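You operate a simulated robot arm through the tools that you are given. There is no shell and no other tool. Be economical: measure what you need, move in short steps, check, and stop when the job is done.

You are at the controls of a simulated two-armed robot. One attempt, no reset.

JOB
Oil the trestle's pads, grip the strip, drop the loop lever, brake to DRAG and pay out once.
Fine: push the trestle oil button twice; all four before PAY OUT. The reel stays on; the other controls stay.

The check looks at the end state, three seconds after you hand in, the way a careful person would. Anything else that was tipped, shoved, dropped, spilled or broken makes it a failure.

ROBOT AND FRAMES
Two 6-joint arms with two-finger parallel grippers on one trunk, on a base that drives. Base frame: it is fixed to the floor where the robot stands at the start and does not move with it; the origin is under the middle of the robot, x ahead of it, y to its left, z up. Units: m, rad, N and s.
The left shoulder is at the start at [0.08, 0.216, 1.571], the right one opposite. With the tool pointing down near the work surface each hand reaches from about 0.6 to 0.76 m from the robot's upright axis, wherever it stands, measured 20 degrees to its own side. Places, roughly: blue reel [0.7, 0.2, 1.4]; grey brake dial [0.5, 0.4, 1.1]; hub knob of the blue reel [0.7, 0.2, 1.4]; orange roller lever [0.6, 0.2, 1.1]; pay-out button [0.5, 0.4, 1.2]; reel switch [0.4, 0.4, 1.3]; trestle felt pads [0.7, 0.1, 1.1]; trestle oil button [0.8, 0, 1.1]; yellow loop lever [0.6, 0.6, 0.9]. Payload 3.43 kg a hand.
Tool frame (each hand has its own): the origin (TCP) lies between the finger pads and is the grasp point; the fingertips stand 0.03 m ahead of it; z points along the fingers, y is the line along which they close. The gripper opens to 0.094 m. The fingers are 0.028 m wide and 0.01 m thick; the gripper's body (0.05 by 0.096 m) begins 0.055 m behind the TCP.
Orientation is that of the tool frame in the base frame, as a unit quaternion [x, y, z, w]. With the fingers straight down and closing along the base's y, the tool's x points along the base's -x, its y along +y and its z along -z.

CONTROLS
- The arms move only by the tool drive_tool. It takes "left_motion", "right_motion" or both (then of equal length, played together; a hand with none holds still); each is one flat list of numbers, 7 for each row, row after row: the shift along the tool's x, y, z in m, then the turn, a rotation vector about the tool's x, y, z in rad, then the opening, from 0 (shut) to 1 (fully open). In form: [dx, dy, dz, ax, ay, az, grip, dx, dy, dz, ax, ay, az, grip, ...]. A call has 1 to 8 rows; each row is the pose to reach, as a shift and turn from the pose commanded when the call began, along the tool's axes at that moment. Each row takes 0.2 s and may step no farther than 0.05 m and 0.15 rad from the row before; otherwise, or with a gripper value out of range, the whole call is refused. Where a pose cannot be reached the arm comes as near as it can. A force on the tool above 90 N (or 10 N above the force at the start of the call, whichever is more), or a blocked arm, ends the call early, and 0.2 s more pass. Each finger travels about 0.072 m/s and halts on what it meets, pressing with about 22 N; the grip force reading is that of the motor and also rises with nothing between the fingers. The clock runs only during rows and for 0.2 s after the last one: add rows that repeat a pose to give the fingers time. It gives the time, the measured TCP pose, the force on the tool (base axes), the opening and the grip force at its end, in the units of the frame above (readings bear some noise), with the torque about the TCP (base axes, N m) and any sound that the robot's microphone picked up.
- Cameras (640 x 400 px; columns grow to the right, rows downward): "scene" is now at [0.0884, 0.0594, 1.7273]; the picture's right is [0.51, -0.86, 0.00], its down [-0.63, -0.37, -0.68] and it looks along [0.59, 0.35, -0.73] (base axes); focal length 249 px, centre (320, 200). "left" rides on the left gripper at [0.076, -0.014, -0.103] in its tool frame; the picture's right is [0.18, 0.98, 0.00], its down [-0.75, 0.14, -0.64] and it looks along [-0.63, 0.12, 0.77] (tool axes); focal length 243 px, centre (320, 200). "right" rides on the right gripper at [0.076, 0.014, -0.102] in its tool frame; the picture's right is [-0.18, 0.98, 0.00], its down [-0.75, -0.14, -0.64] and it looks along [-0.63, -0.12, 0.77] (tool axes); focal length 243 px, centre (320, 200). There is no depth. A picture from a camera that has moved, and an enlarged one, comes with that camera's place and axes in the base frame and with its lens. The place of the scene camera against the robot may be out by one fixed shift of up to 0.025 m in any direction.
- camera(camera): a new picture of that camera. The clock stands still meanwhile.
- slide_trunk(by): slides the trunk up (or, below 0, down) by that many m; the arms and the scene camera ride with it, the base frame stays. It gives what a move gives, with no picture.
- steer(legs): drives the robot by 1 to 6 legs, each [ahead, left, turn to the left] in m, m and rad, along the robot's own axes; the way and the turn of a leg run together, so that a leg with both is an arc; at most 1.5 m and 3.142 rad a leg. The arms and the cameras ride along, it lands a little off, and it stops where it bumps. It gives what a move gives.
- turn_head(pan, tilt): turns the head with the scene camera to pan (to the left, within 1.501 rad either way) and tilt (down, from -0.506 to 1.204), counted from straight ahead of the robot. It gives what a move gives.
- enlarge(camera, box): a new picture of the part [left, top, right, bottom] of that camera's present view, enlarged. The clock stands still meanwhile.
- job_done(): hands the job in; it is judged then, once.

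Go step by step. Nothing tells you exact positions but the pictures and the camera data: compare them with the known pose of the tool, close in by small moves and look again before you grip or let go. The budget is 120 turns and 108 pictures, counting those below and the enlarged ones. Unless the task says otherwise, let go and move clear before handing in, and close with one line.

The tools are called after "Call:" by a JSON object that holds its "api" and its "payload". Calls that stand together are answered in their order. drive_tool: Moves the arms, as the interface text tells. Its arguments: {"type":"object","properties":{"left_motion":{"type":"array","items":{"type":"number"}},"right_motion":{"type":"array","items":{"type":"number"}}},"required":[]} The other tools are called the same way: slide_trunk (by) slides the trunk up or down; steer (legs) drives the base; turn_head (pan, tilt) turns the head that bears the scene camera; camera (camera) takes a picture; enlarge (camera, box) takes an enlarged picture of a part of a camera's view; job_done () hands the job in.

At the start:

```text
time_s: 0.0
left_tcp_pos: [0.3221, 0.4024, 0.9991]
left_tcp_rot: [0.0, 1.0, 0.0, 0.0]
left_force: [-0.1, 0.0, 0.1]
left_ft_torque: [0.01, 0.04, -0.03]
left_width: 0.0942
left_grasp_force: 0.1
right_tcp_pos: [0.3897, 0.0251, 1.0]
right_tcp_rot: [0.0, 1.0, -0.001, 0.0]
right_force: [-0.3, 0.9, 0.4]
right_ft_torque: [0.01, -0.02, 0.01]
right_width: 0.094
right_grasp_force: 0.0
trunk travel left (down, up): [-0.801, 0.039]
robot x, y, heading: [0.0003, -0.0016, 0.0]
head pan, tilt: [0.531, 0.819]
```

scene: 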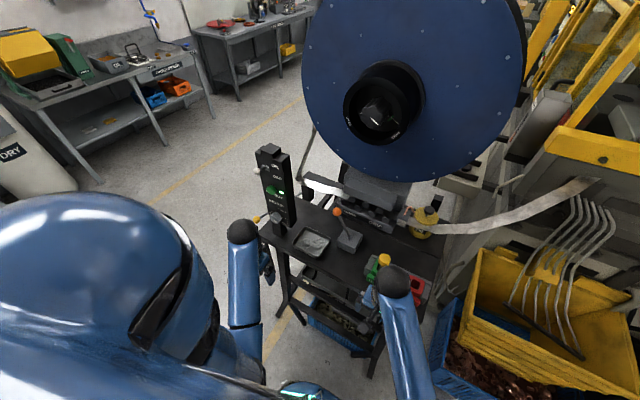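
right: 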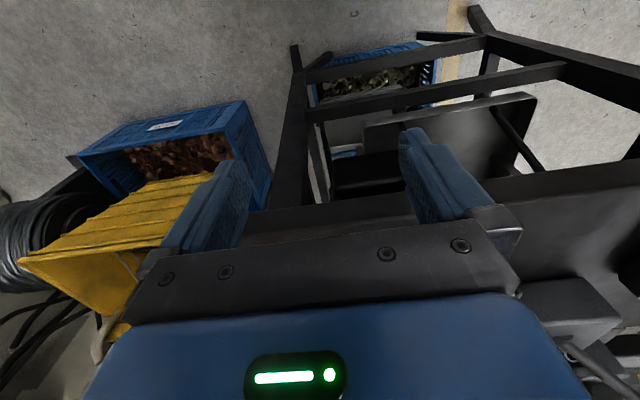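
left: 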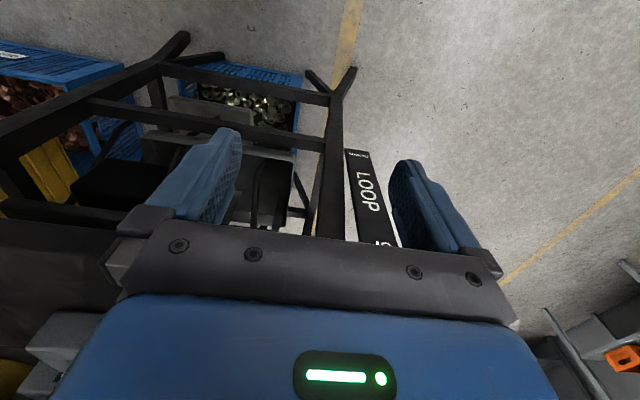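

I see the trestle in front with the reel above, a dark panel to the left with controls and a loop lever plate on the side. I'll zoom in on the scene to identify each control.

Call:
{"api": "enlarge", "payload": {"camera": "scene", "box": [240, 130, 340, 260]}}

Call:
{"api": "enlarge", "payload": {"camera": "scene", "box": [300, 160, 460, 320]}}

Call:
{"api": "enlarge", "payload": {"camera": "left", "box": [280, 100, 480, 260]}}

```text
3.08 times, centred on (290, 195) of scene
camera zoom: at [0.0884, 0.0594, 1.7273], right [0.51, -0.86, 0.0], down [-0.63, -0.37, -0.68], along [0.59, 0.35, -0.73], focal length 765 px, centre (412, 215)
```

zoom: 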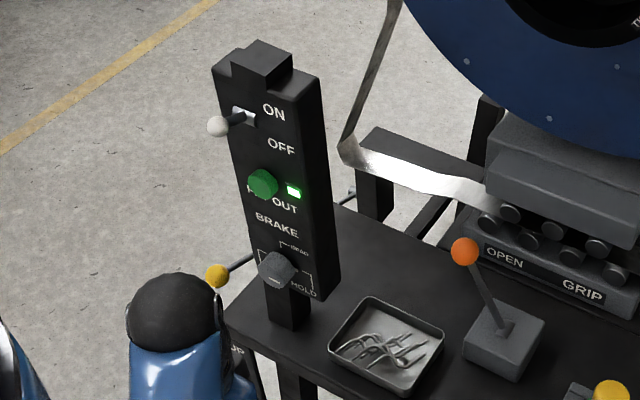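

```text
2.50 times, centred on (380, 240) of scene
camera zoom: at [0.0884, 0.0594, 1.7273], right [0.51, -0.86, 0.0], down [-0.63, -0.37, -0.68], along [0.59, 0.35, -0.73], focal length 622 px, centre (170, 100)
```

zoom: 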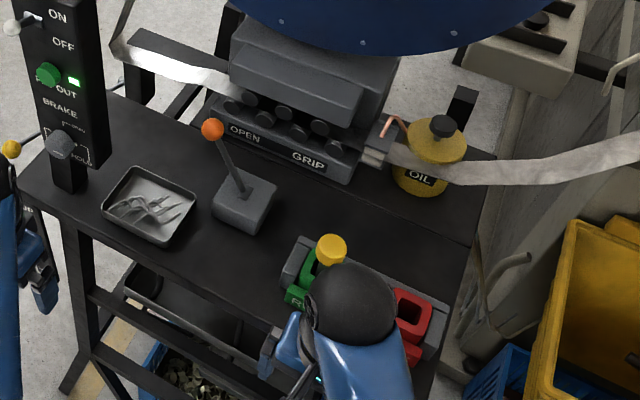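

```text
2.50 times, centred on (380, 180) of left
camera zoom: at [0.2473, 0.3891, 1.1013], right [-0.18, 0.98, 0.0], down [0.75, 0.14, 0.64], along [0.63, 0.12, -0.77], focal length 606 px, centre (170, 250)
```

zoom: 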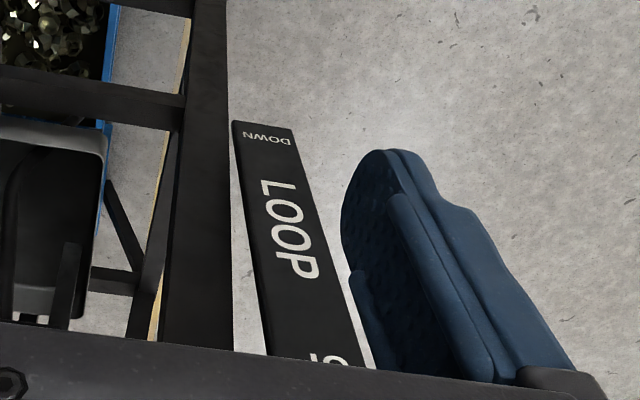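

The panel has ON/OFF toggle, green PAY OUT button, and brake dial; the roller lever (orange), the oil can with a black button, and a yellow loop lever on the left side. I zoom in further for detail.

Call:
{"api": "enlarge", "payload": {"camera": "scene", "box": [255, 185, 305, 245]}}

Call:
{"api": "enlarge", "payload": {"camera": "scene", "box": [390, 175, 460, 245]}}

Call:
{"api": "enlarge", "payload": {"camera": "scene", "box": [320, 170, 420, 260]}}

```text
6.67 times, centred on (280, 215) of scene
camera zoom: at [0.0884, 0.0594, 1.7273], right [0.51, -0.86, 0.0], down [-0.63, -0.37, -0.68], along [0.59, 0.35, -0.73], focal length 1657 px, centre (587, 100)
```

zoom: 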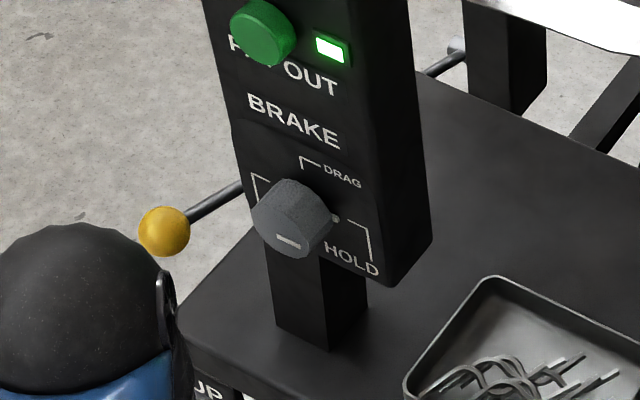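

```text
5.71 times, centred on (425, 210) of scene
camera zoom: at [0.0884, 0.0594, 1.7273], right [0.51, -0.86, 0.0], down [-0.63, -0.37, -0.68], along [0.59, 0.35, -0.73], focal length 1420 px, centre (-280, 143)
```

zoom: 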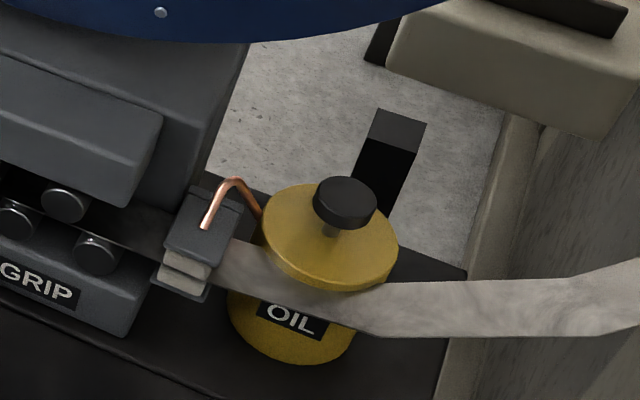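

```text
4.44 times, centred on (370, 215) of scene
camera zoom: at [0.0884, 0.0594, 1.7273], right [0.51, -0.86, 0.0], down [-0.63, -0.37, -0.68], along [0.59, 0.35, -0.73], focal length 1105 px, centre (98, 133)
```

zoom: 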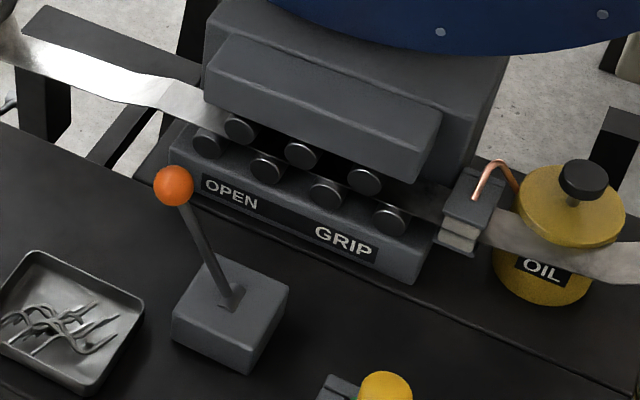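

The dial sits between a left mark, DRAG (upper) and HOLD (lower right). I raise both hands clear and tilt the right one forward so its wrist camera sees the oil can.

Call:
{"api": "drive_tool", "payload": {"right_motion": [0, 0, -0.05, 0, 0, 0, 1, 0, 0, -0.1, 0, 0, 0, 1, 0, -0.03, -0.15, 0, 0, 0, 0.7, 0, -0.06, -0.2, 0, -0.12, 0, 0.5, 0, -0.1, -0.23, 0, -0.25, 0, 0.3, 0, -0.13, -0.26, 0, -0.38, 0, 0, 0, -0.13, -0.26, 0, -0.5, 0, 0], "left_motion": [0, 0, -0.05, 0, 0, 0, 1, 0, 0, -0.1, 0, 0, 0, 1, 0, 0, -0.13, 0, -0.12, 0, 0.7, 0, 0, -0.13, 0, -0.24, 0, 0.5, 0, 0, -0.13, 0, -0.36, 0, 0.3, 0, 0, -0.13, 0, -0.48, 0, 0, 0, 0, -0.13, 0, -0.6, 0, 0]}}

Call:
{"api": "camera", "payload": {"camera": "right"}}

Call:
{"api": "camera", "payload": {"camera": "left"}}

Call:
{"api": "camera", "payload": {"camera": "scene"}}

```text
refused: row 3 steps farther than a row can; nothing moved
```

```text
98 pictures are left
camera right: at [0.3135, 0.0398, 1.1023], right [0.18, 0.98, 0.0], down [0.75, -0.14, 0.64], along [0.63, -0.12, -0.77], focal length 243 px, centre (320, 200)
```

right: 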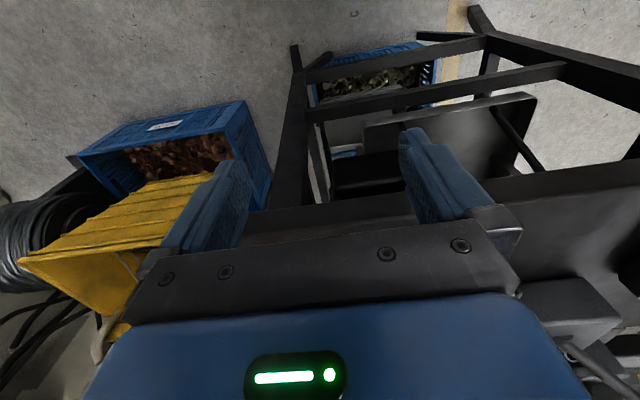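

```text
97 pictures are left
camera left: at [0.2473, 0.3891, 1.1013], right [-0.18, 0.98, 0.0], down [0.75, 0.14, 0.64], along [0.63, 0.12, -0.77], focal length 243 px, centre (320, 200)
```

left: 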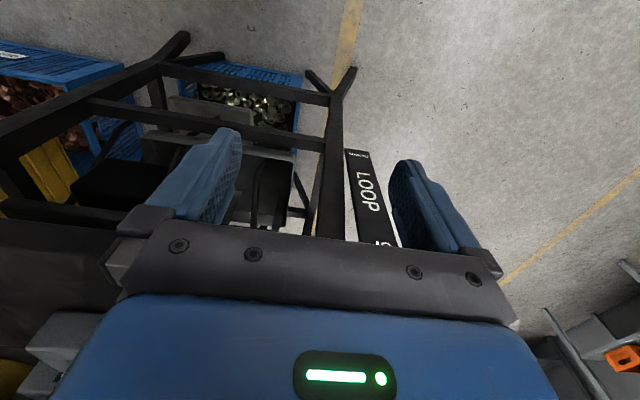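

```text
96 pictures are left
camera scene: at [0.0884, 0.0594, 1.7273], right [0.51, -0.86, 0.0], down [-0.63, -0.37, -0.68], along [0.59, 0.35, -0.73], focal length 249 px, centre (320, 200)
```

scene: 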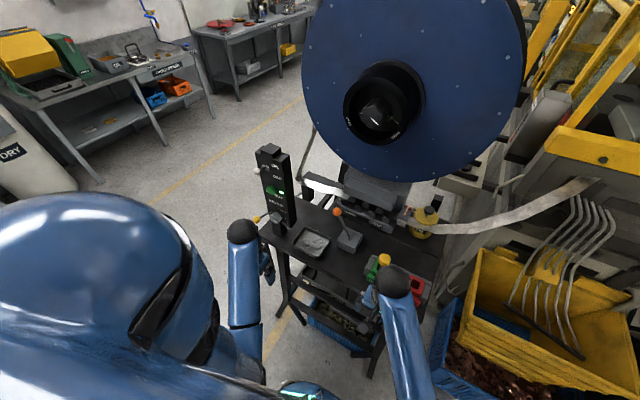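

The move was refused for one over-long row; nothing changed. I retry with shorter steps.

Call:
{"api": "drive_tool", "payload": {"right_motion": [0, 0, -0.05, 0, 0, 0, 1, 0, 0, -0.1, 0, 0, 0, 1, 0, -0.02, -0.14, 0, 0, 0, 0.7, 0, -0.04, -0.18, 0, -0.12, 0, 0.5, 0, -0.07, -0.21, 0, -0.25, 0, 0.3, 0, -0.1, -0.24, 0, -0.38, 0, 0, 0, -0.13, -0.26, 0, -0.5, 0, 0], "left_motion": [0, 0, -0.05, 0, 0, 0, 1, 0, 0, -0.1, 0, 0, 0, 1, 0, 0, -0.13, 0, -0.12, 0, 0.7, 0, 0, -0.13, 0, -0.24, 0, 0.5, 0, 0, -0.13, 0, -0.36, 0, 0.3, 0, 0, -0.13, 0, -0.48, 0, 0, 0, 0, -0.13, 0, -0.6, 0, 0]}}

```text
time_s: 1.6
left_tcp_pos: [0.3212, 0.4021, 1.1311]
left_tcp_rot: [0.0, 0.955, 0.001, 0.297]
left_force: [-0.1, 0.3, 0.4]
left_ft_torque: [0.01, -0.01, -0.01]
left_width: 0.0
left_grasp_force: 21.8
left hand out of reach, approached as far as the arm can: row 1, 2, 3, 4, 5, 6
right_tcp_pos: [0.4225, -0.1, 1.1566]
right_tcp_rot: [0.001, 0.969, 0.001, 0.247]
right_force: [0.5, 0.1, -0.4]
right_ft_torque: [-0.01, -0.02, 0.0]
right_width: 0.0
right_grasp_force: 22.1
right hand out of reach, approached as far as the arm can: row 1, 2, 3, 4, 5, 6, 7
trunk travel left (down, up): [-0.801, 0.039]
robot x, y, heading: [-0.0019, -0.0007, -0.002]
head pan, tilt: [0.531, 0.819]
```

Call:
{"api": "camera", "payload": {"camera": "right"}}

Call:
{"api": "camera", "payload": {"camera": "left"}}

Call:
{"api": "camera", "payload": {"camera": "scene"}}

```text
95 pictures are left
camera right: at [0.3066, -0.0869, 1.2097], right [0.16, 0.98, 0.09], down [0.35, -0.14, 0.93], along [0.92, -0.12, -0.37], focal length 243 px, centre (320, 200)
```

right: 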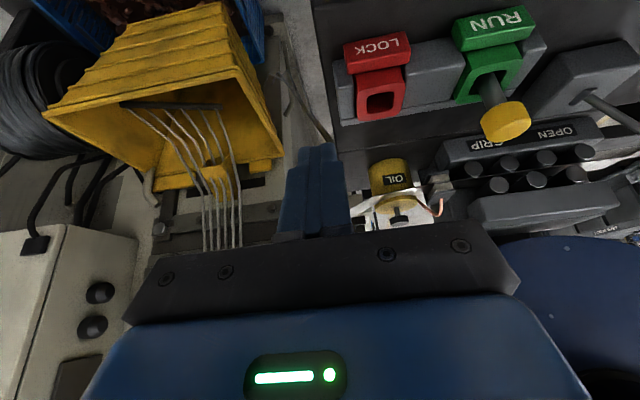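

```text
94 pictures are left
camera left: at [0.2005, 0.3891, 1.171], right [-0.15, 0.98, -0.1], down [0.26, 0.14, 0.96], along [0.95, 0.12, -0.27], focal length 243 px, centre (320, 200)
```

left: 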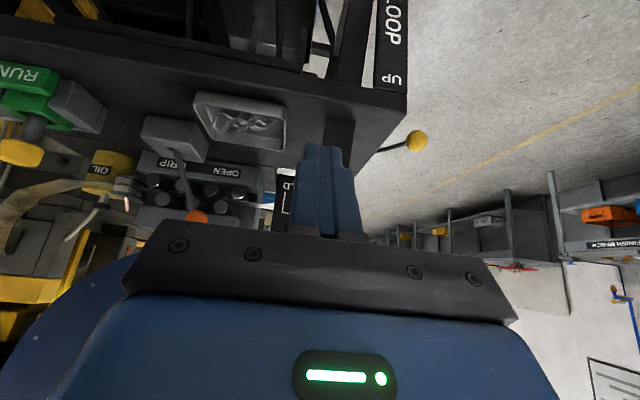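

```text
93 pictures are left
camera scene: at [0.0877, 0.0589, 1.7273], right [0.51, -0.86, 0.0], down [-0.63, -0.37, -0.68], along [0.59, 0.35, -0.73], focal length 249 px, centre (320, 200)
```

scene: 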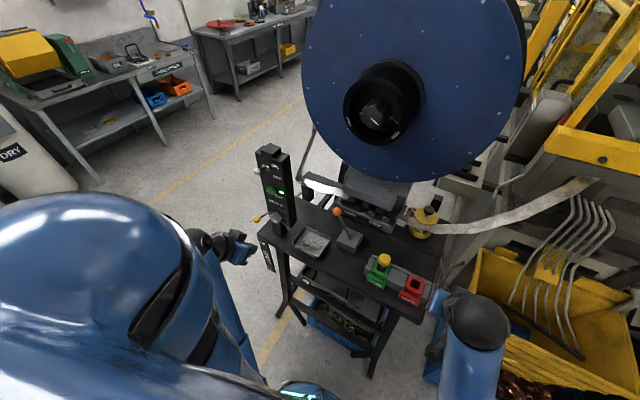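

Right wrist camera (upside down) sees the OIL can and its black button. I zoom in to triangulate it.

Call:
{"api": "enlarge", "payload": {"camera": "right", "box": [340, 130, 460, 240]}}

Call:
{"api": "enlarge", "payload": {"camera": "scene", "box": [360, 170, 520, 330]}}

Call:
{"api": "enlarge", "payload": {"camera": "left", "box": [60, 100, 280, 240]}}

```text
3.64 times, centred on (400, 185) of right
camera zoom: at [0.3066, -0.0869, 1.2097], right [0.16, 0.98, 0.09], down [0.35, -0.14, 0.93], along [0.92, -0.12, -0.37], focal length 882 px, centre (29, 254)
```

zoom: 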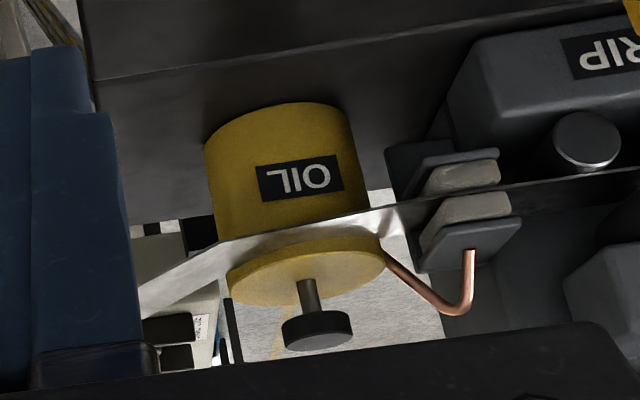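

```text
2.50 times, centred on (440, 250) of scene
camera zoom: at [0.0877, 0.0589, 1.7273], right [0.51, -0.86, 0.0], down [-0.63, -0.37, -0.68], along [0.59, 0.35, -0.73], focal length 622 px, centre (20, 75)
```

zoom: 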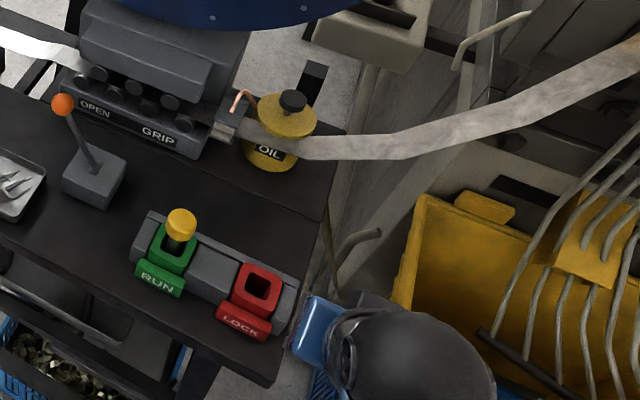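

```text
2.86 times, centred on (170, 170) of left
camera zoom: at [0.2005, 0.3891, 1.171], right [-0.15, 0.98, -0.1], down [0.26, 0.14, 0.96], along [0.95, 0.12, -0.27], focal length 693 px, centre (749, 286)
```

zoom: 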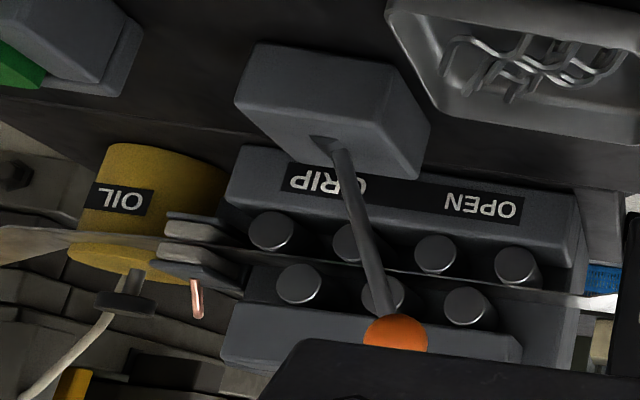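

Triangulated from both wrist cameras: oil button centre ≈ (0.762, −0.002, 1.091). The reel overhangs it, so I'll come in with the right hand tilted from the right and front; first a waypoint.

Call:
{"api": "drive_tool", "payload": {"right_motion": [-0.04, -0.004, 0.001, -0.094, 0, 0.024, 0, -0.08, -0.008, 0.003, -0.188, 0, 0.048, 0, -0.12, -0.012, 0.004, -0.281, 0, 0.072, 0, -0.16, -0.016, 0.006, -0.375, 0, 0.096, 0, -0.2, -0.02, 0.007, -0.469, 0, 0.12, 0, -0.2, -0.02, 0.007, -0.469, 0, 0.12, 0]}}

```text
time_s: 3.0
left_tcp_pos: [0.3206, 0.4026, 1.1295]
left_tcp_rot: [0.0, 0.955, -0.001, 0.295]
left_force: [0.5, -0.3, -0.1]
left_ft_torque: [0.03, -0.01, 0.04]
left_width: 0.0
left_grasp_force: 22.0
right_tcp_pos: [0.6076, -0.1181, 1.2455]
right_tcp_rot: [0.001, 0.94, 0.24, 0.241]
right_force: [-0.7, 0.3, -0.4]
right_ft_torque: [0.0, -0.01, 0.01]
right_width: 0.0
right_grasp_force: 21.7
trunk travel left (down, up): [-0.801, 0.039]
robot x, y, heading: [0.0003, -0.0013, 0.0]
head pan, tilt: [0.531, 0.819]
```

The hand is at the waypoint with the right tilt. I move to a hover 3 cm above the oil button and look.

Call:
{"api": "drive_tool", "payload": {"right_motion": [-0.016, 0.008, 0.037, 0, 0, 0, 0, -0.033, 0.016, 0.074, 0, 0, 0, 0, -0.049, 0.024, 0.111, 0, 0, 0, 0, -0.066, 0.032, 0.148, 0, 0, 0, 0, -0.082, 0.04, 0.18, 0, 0, 0, 0, -0.082, 0.04, 0.18, 0, 0, 0, 0]}}

Call:
{"api": "camera", "payload": {"camera": "right"}}

Call:
{"api": "enlarge", "payload": {"camera": "scene", "box": [360, 120, 520, 280]}}

Call:
{"api": "enlarge", "payload": {"camera": "left", "box": [0, 100, 220, 240]}}

```text
time_s: 4.4
left_tcp_pos: [0.3201, 0.4025, 1.1308]
left_tcp_rot: [0.001, 0.955, 0.0, 0.296]
left_force: [0.1, -0.7, -0.7]
left_ft_torque: [-0.01, 0.03, -0.03]
left_width: 0.0
left_grasp_force: 21.9
right_tcp_pos: [0.7554, -0.0073, 1.161]
right_tcp_rot: [0.001, 0.94, 0.24, 0.241]
right_force: [0.2, -0.3, 0.1]
right_ft_torque: [0.01, -0.02, 0.02]
right_width: 0.0002
right_grasp_force: 22.3
trunk travel left (down, up): [-0.801, 0.039]
robot x, y, heading: [0.0045, -0.005, -0.001]
head pan, tilt: [0.531, 0.819]
```

```text
89 pictures are left
camera right: at [0.6418, -0.0327, 1.2113], right [0.05, 0.85, 0.53], down [0.39, -0.5, 0.77], along [0.92, 0.17, -0.36], focal length 243 px, centre (320, 200)
```

right: 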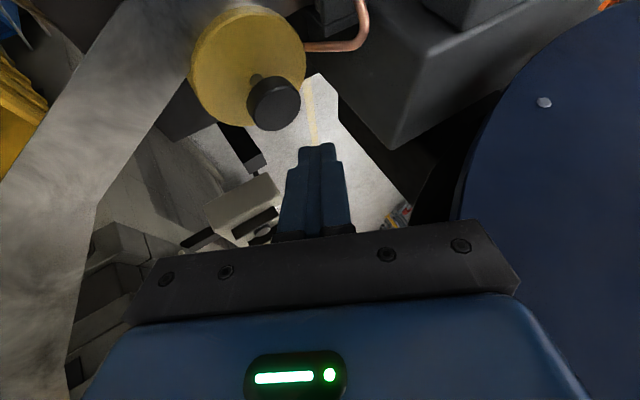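

```text
2.50 times, centred on (440, 200) of scene
camera zoom: at [0.0883, 0.0593, 1.7273], right [0.51, -0.86, 0.0], down [-0.63, -0.37, -0.68], along [0.59, 0.35, -0.73], focal length 622 px, centre (20, 200)
```

zoom: 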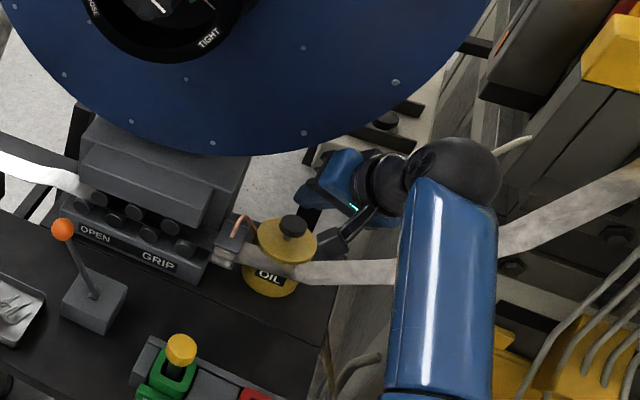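

```text
2.86 times, centred on (110, 170) of left
camera zoom: at [0.2011, 0.3893, 1.1708], right [-0.15, 0.98, -0.1], down [0.26, 0.14, 0.96], along [0.95, 0.12, -0.28], focal length 693 px, centre (920, 286)
```

zoom: 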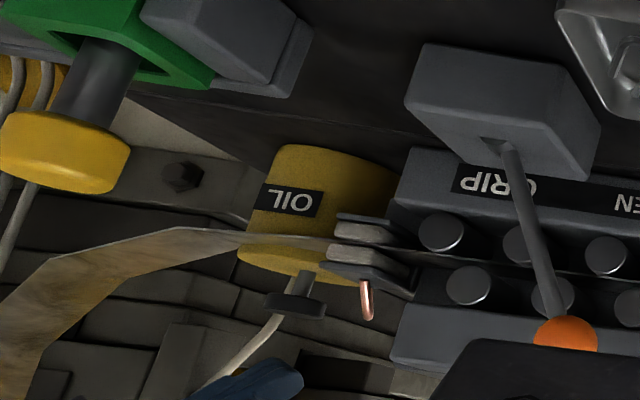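

Everything agrees: the fingertip corner is right above the button, about 3 cm up. I press straight down gently, watching force and sound.

Call:
{"api": "drive_tool", "payload": {"right_motion": [0.0063, -0.0063, 0.0107, 0, 0, 0, 0, 0.0113, -0.0113, 0.0192, 0, 0, 0, 0, 0.0136, -0.0135, 0.023, 0, 0, 0, 0, 0.0149, -0.0149, 0.0253, 0, 0, 0, 0, 0.0163, -0.0162, 0.0276, 0, 0, 0, 0]}}

```text
time_s: 5.6
left_tcp_pos: [0.321, 0.4029, 1.1301]
left_tcp_rot: [0.0, 0.955, 0.0, 0.296]
left_force: [0.5, -0.9, 0.2]
left_ft_torque: [0.03, 0.01, -0.02]
left_width: 0.0
left_grasp_force: 21.4
right_tcp_pos: [0.7566, -0.0085, 1.1273]
right_tcp_rot: [-0.001, 0.941, 0.24, 0.24]
right_force: [0.8, 0.2, 1.8]
right_ft_torque: [0.06, 0.0, 0.05]
right_width: 0.0001
right_grasp_force: 22.1
trunk travel left (down, up): [-0.801, 0.039]
robot x, y, heading: [-0.0016, -0.0009, -0.004]
head pan, tilt: [0.531, 0.819]
```

First contact (about 1.8 N). I continue in a small step.

Call:
{"api": "drive_tool", "payload": {"right_motion": [0.0014, -0.0014, 0.0023, 0, 0, 0, 0, 0.0027, -0.0027, 0.0046, 0, 0, 0, 0]}}

Call:
{"api": "enlarge", "payload": {"camera": "right", "box": [180, 0, 400, 160]}}

```text
time_s: 6.2
left_tcp_pos: [0.3211, 0.4031, 1.1301]
left_tcp_rot: [0.0, 0.955, 0.0, 0.296]
left_force: [-1.1, 0.4, 0.1]
left_ft_torque: [0.0, -0.01, 0.01]
left_width: 0.0
left_grasp_force: 22.2
right_tcp_pos: [0.7555, -0.0091, 1.1225]
right_tcp_rot: [0.0, 0.94, 0.24, 0.241]
right_force: [1.5, 0.8, 3.6]
right_ft_torque: [0.03, 0.0, -0.01]
right_width: 0.0
right_grasp_force: 21.8
trunk travel left (down, up): [-0.801, 0.039]
robot x, y, heading: [-0.0002, -0.0016, -0.001]
head pan, tilt: [0.531, 0.819]
heard: click
```

```text
2.50 times, centred on (290, 80) of right
camera zoom: at [0.6404, -0.0333, 1.1729], right [0.05, 0.85, 0.53], down [0.39, -0.5, 0.77], along [0.92, 0.17, -0.36], focal length 606 px, centre (395, 500)
```

zoom: 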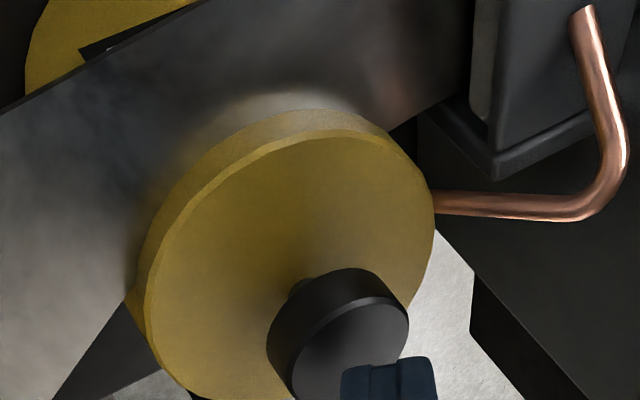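

A click: one oil push. I lift 2 cm to let the button come back.

Call:
{"api": "drive_tool", "payload": {"right_motion": [-0.0045, 0.0045, -0.0077, 0, 0, 0, 0, -0.0091, 0.009, -0.0153, 0, 0, 0, 0, -0.0091, 0.009, -0.0153, 0, 0, 0, 0]}}

Call:
{"api": "drive_tool", "payload": {"right_motion": [0.0045, -0.0045, 0.0077, 0, 0, 0, 0, 0.0077, -0.0077, 0.013, 0, 0, 0, 0, 0.0091, -0.009, 0.0153, 0, 0, 0, 0]}}

```text
time_s: 7.0
left_tcp_pos: [0.3213, 0.4026, 1.1294]
left_tcp_rot: [0.0, 0.955, 0.0, 0.296]
left_force: [-0.3, 0.8, -0.5]
left_ft_torque: [0.05, 0.03, 0.01]
left_width: 0.0
left_grasp_force: 21.9
right_tcp_pos: [0.7555, -0.0083, 1.1413]
right_tcp_rot: [0.0, 0.941, 0.239, 0.239]
right_force: [-0.5, 0.4, 0.1]
right_ft_torque: [0.02, 0.05, 0.0]
right_width: 0.0
right_grasp_force: 22.3
trunk travel left (down, up): [-0.801, 0.039]
robot x, y, heading: [0.0006, -0.0011, 0.001]
head pan, tilt: [0.531, 0.819]
```

```text
time_s: 7.8
left_tcp_pos: [0.3199, 0.4027, 1.1302]
left_tcp_rot: [0.0, 0.955, 0.0, 0.296]
left_force: [0.1, 0.1, -0.3]
left_ft_torque: [-0.01, 0.03, 0.03]
left_width: 0.0001
left_grasp_force: 22.3
right_tcp_pos: [0.7547, -0.0078, 1.1219]
right_tcp_rot: [0.0, 0.94, 0.241, 0.242]
right_force: [1.3, 0.8, 4.0]
right_ft_torque: [0.08, -0.06, -0.01]
right_width: 0.0001
right_grasp_force: 22.2
trunk travel left (down, up): [-0.801, 0.039]
robot x, y, heading: [0.002, 0.0036, -0.001]
head pan, tilt: [0.531, 0.819]
heard: click
```

Second click: oil done. I lift the right hand off and back it out along its entry path, then check the pads.

Call:
{"api": "drive_tool", "payload": {"right_motion": [-0.018, 0.018, -0.031, 0, 0, 0, 0, -0.002, 0.01, -0.068, 0, 0, 0, 0, 0.014, 0.002, -0.105, 0, 0, 0, 0, 0.031, -0.006, -0.142, 0, 0, 0, 0, 0.047, -0.014, -0.179, 0, 0, 0, 0, 0.064, -0.022, -0.211, 0, 0, 0, 0, 0.1, -0.027, -0.235, 0, 0, 0, 0, 0.14, -0.032, -0.25, 0, 0, 0, 0]}}

Call:
{"api": "enlarge", "payload": {"camera": "scene", "box": [300, 150, 460, 290]}}

Call:
{"api": "enlarge", "payload": {"camera": "left", "box": [100, 100, 280, 240]}}

```text
time_s: 9.6
left_tcp_pos: [0.3185, 0.4026, 1.131]
left_tcp_rot: [0.0, 0.955, 0.0, 0.296]
left_force: [-0.7, -0.7, 0.8]
left_ft_torque: [-0.03, -0.03, -0.01]
left_width: 0.0
left_grasp_force: 21.7
right_tcp_pos: [0.5193, -0.1343, 1.2326]
right_tcp_rot: [0.002, 0.94, 0.24, 0.243]
right_force: [0.5, -0.3, -0.5]
right_ft_torque: [-0.01, -0.02, -0.02]
right_width: 0.0003
right_grasp_force: 21.8
right hand out of reach, approached as far as the arm can: row 8
trunk travel left (down, up): [-0.801, 0.039]
robot x, y, heading: [-0.004, -0.0002, 0.004]
head pan, tilt: [0.531, 0.819]
```

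```text
2.86 times, centred on (380, 220) of scene
camera zoom: at [0.0859, 0.0593, 1.7275], right [0.51, -0.86, 0.0], down [-0.63, -0.37, -0.68], along [0.59, 0.35, -0.73], focal length 710 px, centre (149, 143)
```

zoom: 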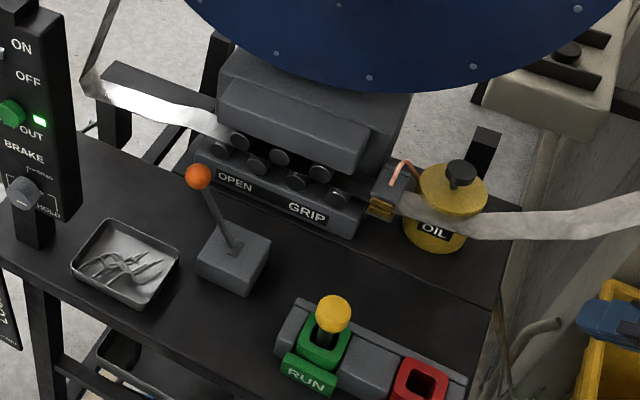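

```text
2.86 times, centred on (190, 170) of left
camera zoom: at [0.1993, 0.3893, 1.1711], right [-0.15, 0.98, -0.1], down [0.26, 0.14, 0.96], along [0.95, 0.12, -0.28], focal length 693 px, centre (691, 286)
```

zoom: 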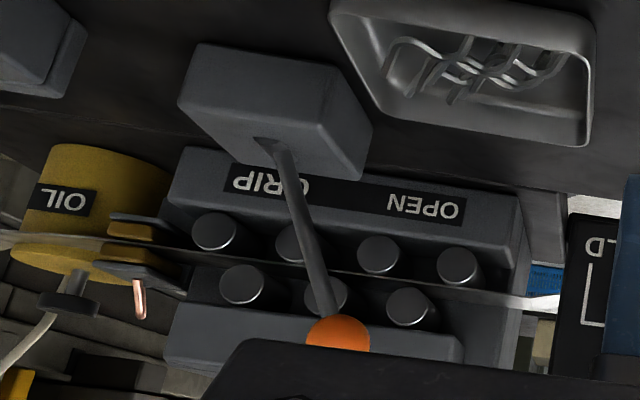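

The pads turned amber, so they're oiled. With the scene camera's offset calibrated on the button, the orange ball is at ≈ (0.573, 0.257, 1.118); I bring the left hand, half open, above it.

Call:
{"api": "drive_tool", "payload": {"left_motion": [-0.0264, -0.0365, -0.0031, 0, 0, 0, 0.1, -0.0528, -0.073, -0.0062, 0, 0, 0, 0.2, -0.0791, -0.1095, -0.0094, 0, 0, 0, 0.35, -0.1055, -0.146, -0.0125, 0, 0, 0, 0.5, -0.1385, -0.146, 0.0162, 0, 0, 0, 0.5, -0.1716, -0.146, 0.0449, 0, 0, 0, 0.5, -0.2046, -0.146, 0.0736, 0, 0, 0, 0.5, -0.2376, -0.146, 0.1023, 0, 0, 0, 0.5]}}

Call:
{"api": "camera", "payload": {"camera": "left"}}

Call:
{"api": "enlarge", "payload": {"camera": "scene", "box": [240, 120, 440, 280]}}

```text
time_s: 11.4
left_tcp_pos: [0.5784, 0.2545, 1.1811]
left_tcp_rot: [-0.001, 0.955, 0.002, 0.295]
left_force: [0.5, -0.2, 1.0]
left_ft_torque: [0.0, 0.03, 0.0]
left_width: 0.0468
left_grasp_force: 0.1
left hand out of reach, approached as far as the arm can: row 1, 2, 3, 4
right_tcp_pos: [0.5237, -0.1351, 1.2314]
right_tcp_rot: [0.001, 0.94, 0.24, 0.242]
right_force: [0.3, 0.0, -0.9]
right_ft_torque: [0.03, -0.02, 0.04]
right_width: 0.0002
right_grasp_force: 22.4
trunk travel left (down, up): [-0.801, 0.039]
robot x, y, heading: [-0.0002, 0.0024, -0.0]
head pan, tilt: [0.531, 0.819]
```

```text
83 pictures are left
camera left: at [0.4586, 0.2413, 1.2206], right [-0.15, 0.98, -0.1], down [0.26, 0.14, 0.95], along [0.95, 0.12, -0.28], focal length 243 px, centre (320, 200)
```

left: 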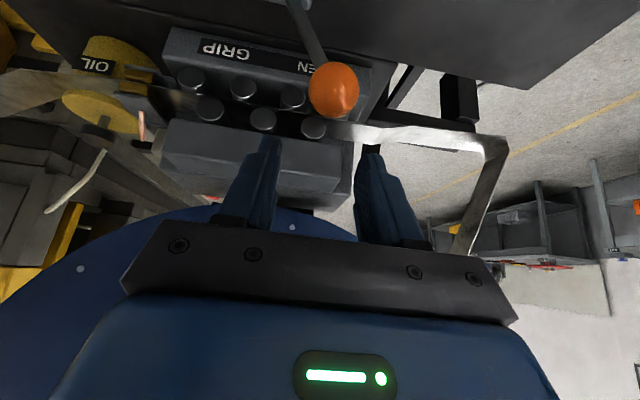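

```text
2.50 times, centred on (340, 200) of scene
camera zoom: at [0.0907, 0.0588, 1.7271], right [0.51, -0.86, 0.0], down [-0.63, -0.37, -0.68], along [0.59, 0.35, -0.73], focal length 622 px, centre (270, 200)
```

zoom: 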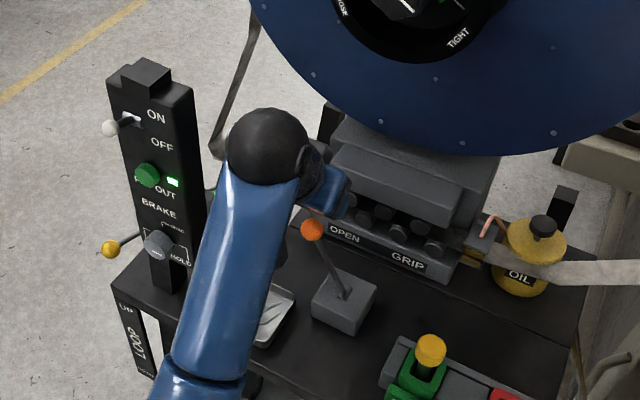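

The ball is refined to ≈ (0.578, 0.256, 1.117), directly below the open fingers. I lower to straddle it.

Call:
{"api": "drive_tool", "payload": {"left_motion": [0.0175, 0.001, 0.0255, 0, 0, 0, 0.5, 0.035, 0.001, 0.051, 0, 0, 0, 0.5]}}

Call:
{"api": "camera", "payload": {"camera": "left"}}

```text
time_s: 12.0
left_tcp_pos: [0.5788, 0.2589, 1.1172]
left_tcp_rot: [0.0, 0.956, 0.0, 0.295]
left_force: [0.8, 0.7, -1.0]
left_ft_torque: [0.0, -0.01, 0.0]
left_width: 0.047
left_grasp_force: 0.1
right_tcp_pos: [0.5217, -0.1343, 1.2319]
right_tcp_rot: [0.001, 0.94, 0.24, 0.242]
right_force: [1.1, 1.0, -0.3]
right_ft_torque: [0.04, -0.04, -0.01]
right_width: 0.0
right_grasp_force: 21.9
trunk travel left (down, up): [-0.801, 0.039]
robot x, y, heading: [-0.0031, 0.0021, 0.001]
head pan, tilt: [0.531, 0.819]
```

```text
81 pictures are left
camera left: at [0.4586, 0.245, 1.1576], right [-0.15, 0.98, -0.1], down [0.26, 0.14, 0.96], along [0.95, 0.12, -0.28], focal length 243 px, centre (320, 200)
```

left: 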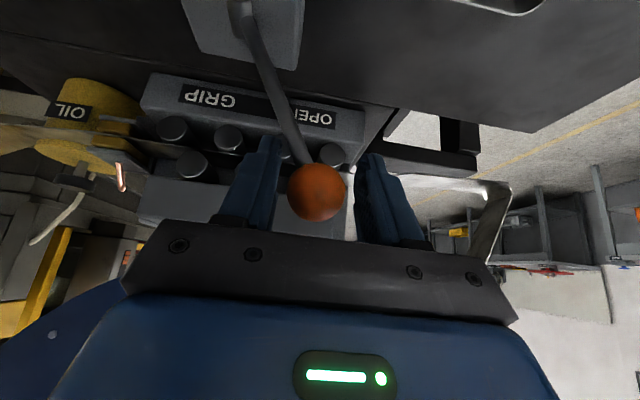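

The ball sits between the open fingers. I sweep toward GRIP (−y), following the lever's arc.

Call:
{"api": "drive_tool", "payload": {"left_motion": [-0.003, -0.02, -0.004, 0, 0, 0, 0.5, -0.006, -0.04, -0.009, 0, 0, 0, 0.5, -0.008, -0.06, -0.0115, 0, 0, 0, 0.5, -0.007, -0.08, -0.01, 0, 0, 0, 0.5, -0.004, -0.1, -0.006, 0, 0, 0, 0.5, 0, -0.115, 0, 0, 0, 0, 0.5]}}

Call:
{"api": "camera", "payload": {"camera": "left"}}

Call:
{"api": "enlarge", "payload": {"camera": "scene", "box": [300, 160, 440, 280]}}

```text
time_s: 13.4
left_tcp_pos: [0.5763, 0.141, 1.118]
left_tcp_rot: [0.001, 0.955, 0.001, 0.295]
left_force: [-0.3, 0.1, -0.9]
left_ft_torque: [-0.01, -0.02, 0.03]
left_width: 0.0468
left_grasp_force: 0.1
right_tcp_pos: [0.5207, -0.1349, 1.2319]
right_tcp_rot: [0.0, 0.94, 0.242, 0.241]
right_force: [-0.3, 0.1, -0.1]
right_ft_torque: [0.01, -0.05, -0.01]
right_width: 0.0002
right_grasp_force: 21.7
trunk travel left (down, up): [-0.801, 0.039]
robot x, y, heading: [-0.0007, -0.0008, -0.0]
head pan, tilt: [0.531, 0.819]
```

```text
80 pictures are left
camera left: at [0.4567, 0.1292, 1.1592], right [-0.15, 0.98, -0.1], down [0.26, 0.14, 0.96], along [0.95, 0.12, -0.28], focal length 243 px, centre (320, 200)
```

left: 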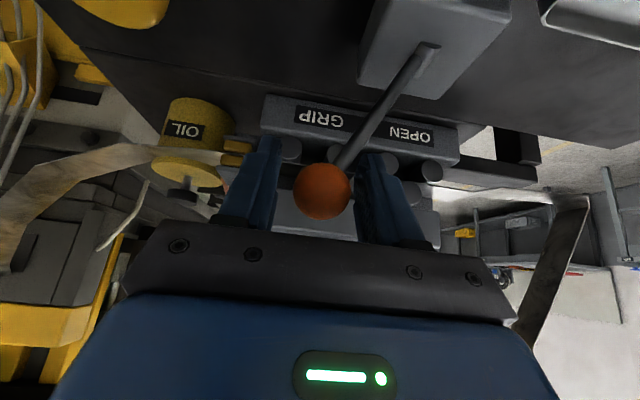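

```text
3.33 times, centred on (370, 220) of scene
camera zoom: at [0.0888, 0.0587, 1.7273], right [0.51, -0.86, 0.0], down [-0.63, -0.37, -0.68], along [0.59, 0.35, -0.73], focal length 829 px, centre (153, 133)
```

zoom: 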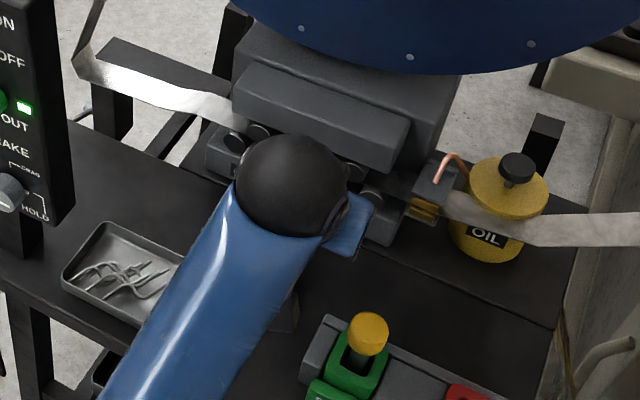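

The lever flipped to GRIP and the ball sits free between the fingers. I nudge a bit further to make sure it is at its stop.

Call:
{"api": "drive_tool", "payload": {"left_motion": [0, -0.007, 0, 0, 0, 0, 0.5, 0, -0.011, 0, 0, 0, 0, 0.5]}}

Call:
{"api": "camera", "payload": {"camera": "left"}}

```text
time_s: 14.0
left_tcp_pos: [0.5774, 0.1351, 1.1175]
left_tcp_rot: [-0.002, 0.955, 0.002, 0.297]
left_force: [4.3, 9.8, 5.8]
left_ft_torque: [0.46, -0.03, -0.08]
left_width: 0.0528
left_grasp_force: 4.8
right_tcp_pos: [0.5211, -0.1309, 1.2318]
right_tcp_rot: [-0.001, 0.94, 0.24, 0.241]
right_force: [-0.2, 0.4, -0.1]
right_ft_torque: [0.01, 0.02, 0.0]
right_width: 0.0002
right_grasp_force: 22.0
trunk travel left (down, up): [-0.801, 0.039]
robot x, y, heading: [-0.0015, 0.0002, -0.001]
head pan, tilt: [0.531, 0.819]
```

```text
78 pictures are left
camera left: at [0.4575, 0.1214, 1.1586], right [-0.15, 0.98, -0.1], down [0.26, 0.14, 0.96], along [0.95, 0.12, -0.27], focal length 243 px, centre (320, 200)
```

left: 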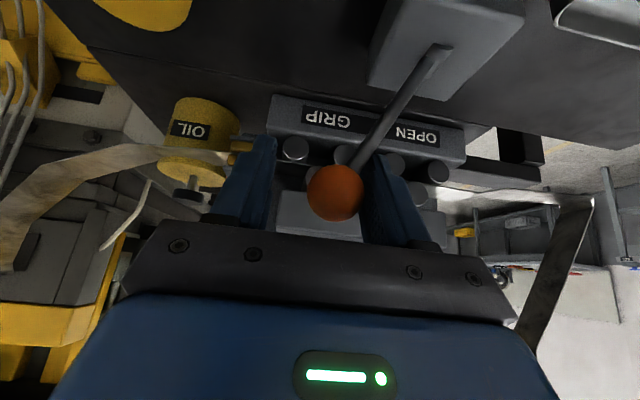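

The lever is firmly at the GRIP stop (10 N). I back off, lift clear and withdraw.

Call:
{"api": "drive_tool", "payload": {"left_motion": [0, 0.009, 0, 0, 0, 0, 0.5, -0.02, 0.009, -0.029, 0, 0, 0, 0.5, -0.04, 0.009, -0.058, 0, 0, 0, 0.5, -0.007, 0.009, -0.081, 0, 0, 0, 0.5, 0.026, 0.009, -0.103, 0, 0, 0, 0.4, 0.059, 0.009, -0.126, 0, 0, 0, 0.2, 0.092, 0.03, -0.148, 0, 0, 0, 0, 0.108, 0.06, -0.16, 0, 0, 0, 0]}}

Call:
{"api": "camera", "payload": {"camera": "scene"}}

Call:
{"api": "enlarge", "payload": {"camera": "scene", "box": [300, 150, 460, 290]}}

```text
time_s: 15.8
left_tcp_pos: [0.4287, 0.188, 1.1706]
left_tcp_rot: [0.001, 0.955, -0.001, 0.296]
left_force: [-0.4, 0.8, -0.3]
left_ft_torque: [-0.03, -0.03, -0.02]
left_width: 0.0003
left_grasp_force: 22.4
left hand out of reach, approached as far as the arm can: row 7, 8
right_tcp_pos: [0.5216, -0.1336, 1.2328]
right_tcp_rot: [0.0, 0.94, 0.24, 0.242]
right_force: [1.0, -0.5, 0.4]
right_ft_torque: [0.01, -0.01, 0.01]
right_width: 0.0
right_grasp_force: 21.9
trunk travel left (down, up): [-0.801, 0.039]
robot x, y, heading: [-0.0009, 0.0037, -0.003]
head pan, tilt: [0.531, 0.819]
```

```text
77 pictures are left
camera scene: at [0.0884, 0.0607, 1.7273], right [0.51, -0.86, 0.0], down [-0.63, -0.37, -0.68], along [0.59, 0.35, -0.73], focal length 249 px, centre (320, 200)
```

scene: 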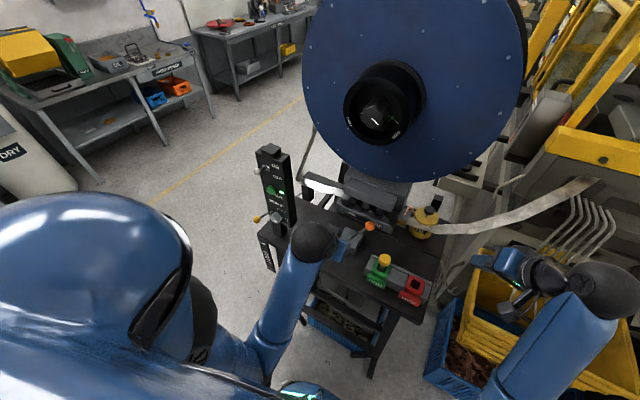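

```text
2.86 times, centred on (380, 220) of scene
camera zoom: at [0.0884, 0.0607, 1.7273], right [0.51, -0.86, 0.0], down [-0.63, -0.37, -0.68], along [0.59, 0.35, -0.73], focal length 710 px, centre (149, 143)
```

zoom: 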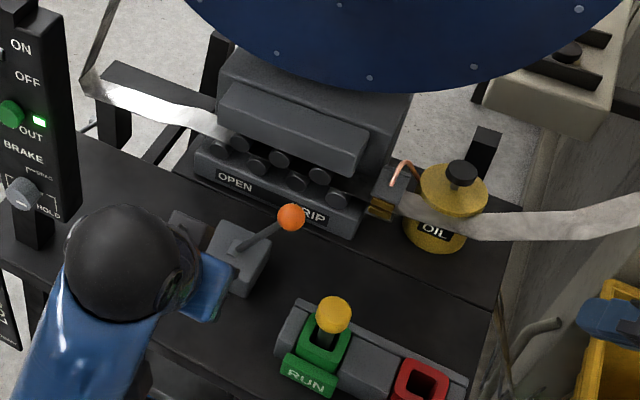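

The roller lever is at GRIP. Next is the loop lever (yellow ball ≈ (0.50, 0.56, 0.97)); I move the left hand outward in front of the panel to look at it.

Call:
{"api": "drive_tool", "payload": {"left_motion": [0.03, 0.03, -0.009, 0, 0, 0, 0, 0.061, 0.06, -0.017, 0, 0, 0, 0, 0.0746, 0.105, -0.015, 0, 0, 0, 0, 0.08, 0.15, -0.0066, 0, 0, 0, 0, 0.086, 0.195, 0.0016, 0, 0, 0, 0, 0.0916, 0.24, 0.0099, 0, 0, 0, 0, 0.097, 0.285, 0.018, 0, 0, 0, 0, 0.097, 0.33, 0.018, 0, 0, 0, 0]}}

Call:
{"api": "camera", "payload": {"camera": "left"}}

Call:
{"api": "enlarge", "payload": {"camera": "scene", "box": [220, 150, 340, 290]}}

```text
time_s: 17.6
left_tcp_pos: [0.3609, 0.5201, 1.0989]
left_tcp_rot: [0.001, 0.956, -0.001, 0.295]
left_force: [-1.0, 0.1, -0.3]
left_ft_torque: [-0.01, -0.04, 0.01]
left_width: 0.0001
left_grasp_force: 22.0
left hand out of reach, approached as far as the arm can: row 1, 2, 3
right_tcp_pos: [0.5211, -0.133, 1.2317]
right_tcp_rot: [0.0, 0.94, 0.24, 0.242]
right_force: [0.6, 1.0, -0.3]
right_ft_torque: [-0.02, 0.0, 0.02]
right_width: 0.0001
right_grasp_force: 22.4
trunk travel left (down, up): [-0.801, 0.039]
robot x, y, heading: [-0.001, 0.0003, 0.001]
head pan, tilt: [0.531, 0.819]
```

```text
75 pictures are left
camera left: at [0.2426, 0.5069, 1.1391], right [-0.15, 0.98, -0.1], down [0.26, 0.14, 0.96], along [0.95, 0.12, -0.28], focal length 243 px, centre (320, 200)
```

left: 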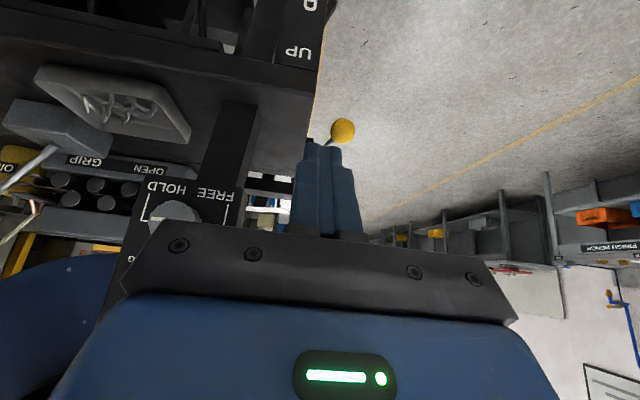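

```text
2.86 times, centred on (280, 220) of scene
camera zoom: at [0.0889, 0.0618, 1.7272], right [0.51, -0.86, 0.0], down [-0.63, -0.37, -0.68], along [0.59, 0.34, -0.73], focal length 710 px, centre (434, 143)
```

zoom: 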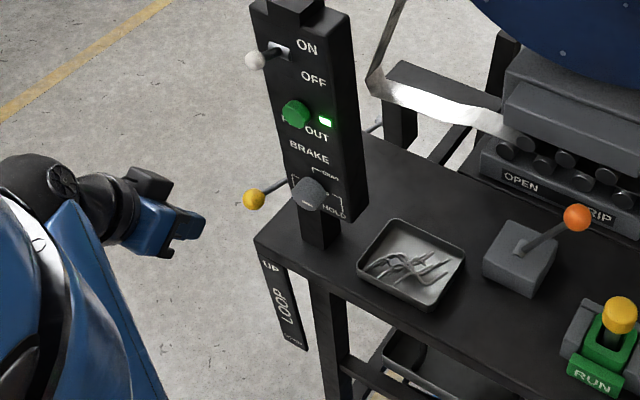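

The ball is confirmed at ≈ (0.50, 0.56, 0.972). I zoom in on the lever and on the dial legend.

Call:
{"api": "enlarge", "payload": {"camera": "left", "box": [240, 0, 400, 160]}}

Call:
{"api": "enlarge", "payload": {"camera": "left", "box": [110, 160, 310, 260]}}

Call:
{"api": "enlarge", "payload": {"camera": "scene", "box": [250, 170, 310, 220]}}

```text
2.50 times, centred on (320, 80) of left
camera zoom: at [0.2426, 0.5069, 1.1391], right [-0.15, 0.98, -0.1], down [0.26, 0.14, 0.96], along [0.95, 0.12, -0.28], focal length 606 px, centre (320, 500)
```

zoom: 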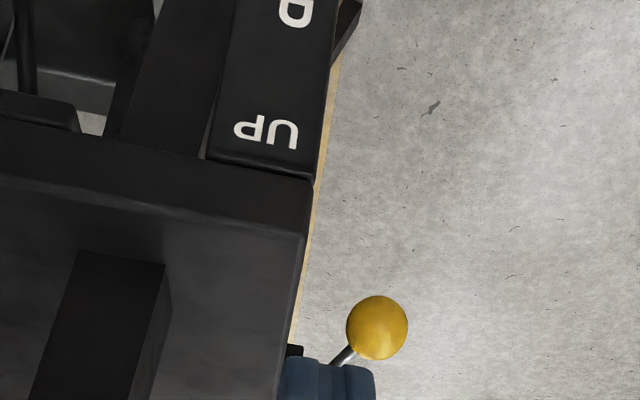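

```text
3.20 times, centred on (210, 210) of left
camera zoom: at [0.2426, 0.5069, 1.1391], right [-0.15, 0.98, -0.1], down [0.26, 0.14, 0.96], along [0.95, 0.12, -0.28], focal length 776 px, centre (672, 168)
```

zoom: 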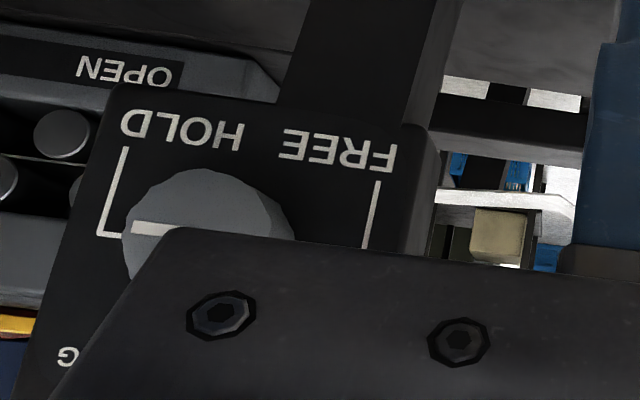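

```text
8.00 times, centred on (280, 195) of scene
camera zoom: at [0.0889, 0.0618, 1.7272], right [0.51, -0.86, 0.0], down [-0.63, -0.37, -0.68], along [0.59, 0.34, -0.73], focal length 1989 px, centre (640, 240)
```

zoom: 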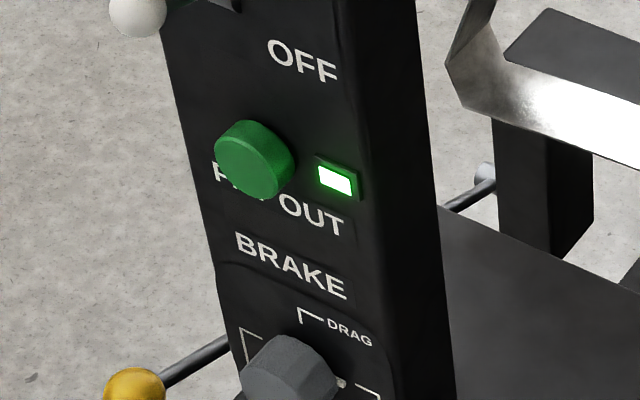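

Dial: pointer at HOLD (3 o'clock), DRAG is at 12 o'clock. The loop lever pivots at its far end (≈ (0.8, 0.56, 0.85)), so the ball must swing down about 0.25 m; I position the left fingertips, slightly apart as a groove, above the ball.

Call:
{"api": "drive_tool", "payload": {"left_motion": [-0.0157, 0.012, 0.0286, 0.05, 0.006, -0.015, 0.2, -0.0314, 0.024, 0.0572, 0.1, 0.012, -0.031, 0.2, -0.0471, 0.036, 0.0858, 0.15, 0.017, -0.046, 0.2, -0.0628, 0.048, 0.1145, 0.2, 0.023, -0.062, 0.2, -0.0628, 0.048, 0.1145, 0.2, 0.023, -0.062, 0.2]}}

Call:
{"api": "camera", "payload": {"camera": "left"}}

Call:
{"api": "enlarge", "payload": {"camera": "scene", "box": [200, 170, 320, 290]}}

```text
time_s: 18.8
left_tcp_pos: [0.48, 0.5656, 1.0408]
left_tcp_rot: [0.0, 0.954, -0.105, 0.282]
left_force: [-0.1, 0.0, 0.3]
left_ft_torque: [0.02, -0.02, -0.02]
left_width: 0.0188
left_grasp_force: 0.0
right_tcp_pos: [0.5212, -0.1344, 1.2333]
right_tcp_rot: [0.001, 0.94, 0.24, 0.242]
right_force: [0.0, -0.1, 0.8]
right_ft_torque: [0.02, -0.01, -0.02]
right_width: 0.0
right_grasp_force: 21.1
trunk travel left (down, up): [-0.801, 0.039]
robot x, y, heading: [0.0009, -0.0062, 0.001]
head pan, tilt: [0.531, 0.819]
```

```text
70 pictures are left
camera left: at [0.3606, 0.5692, 1.0852], right [-0.1, 0.95, -0.3], down [0.3, 0.31, 0.9], along [0.95, 0.0, -0.31], focal length 243 px, centre (320, 200)
```

left: 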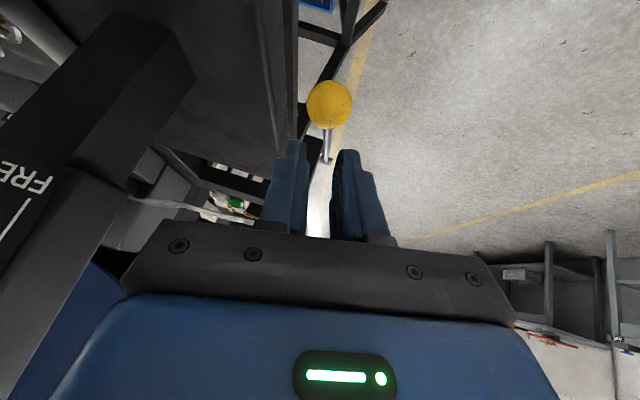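

```text
3.33 times, centred on (260, 230) of scene
camera zoom: at [0.0887, 0.0594, 1.7272], right [0.51, -0.86, 0.0], down [-0.63, -0.37, -0.68], along [0.59, 0.35, -0.73], focal length 829 px, centre (520, 100)
```

zoom: 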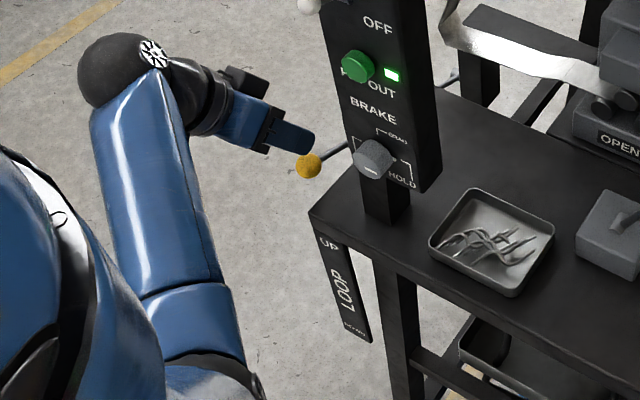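

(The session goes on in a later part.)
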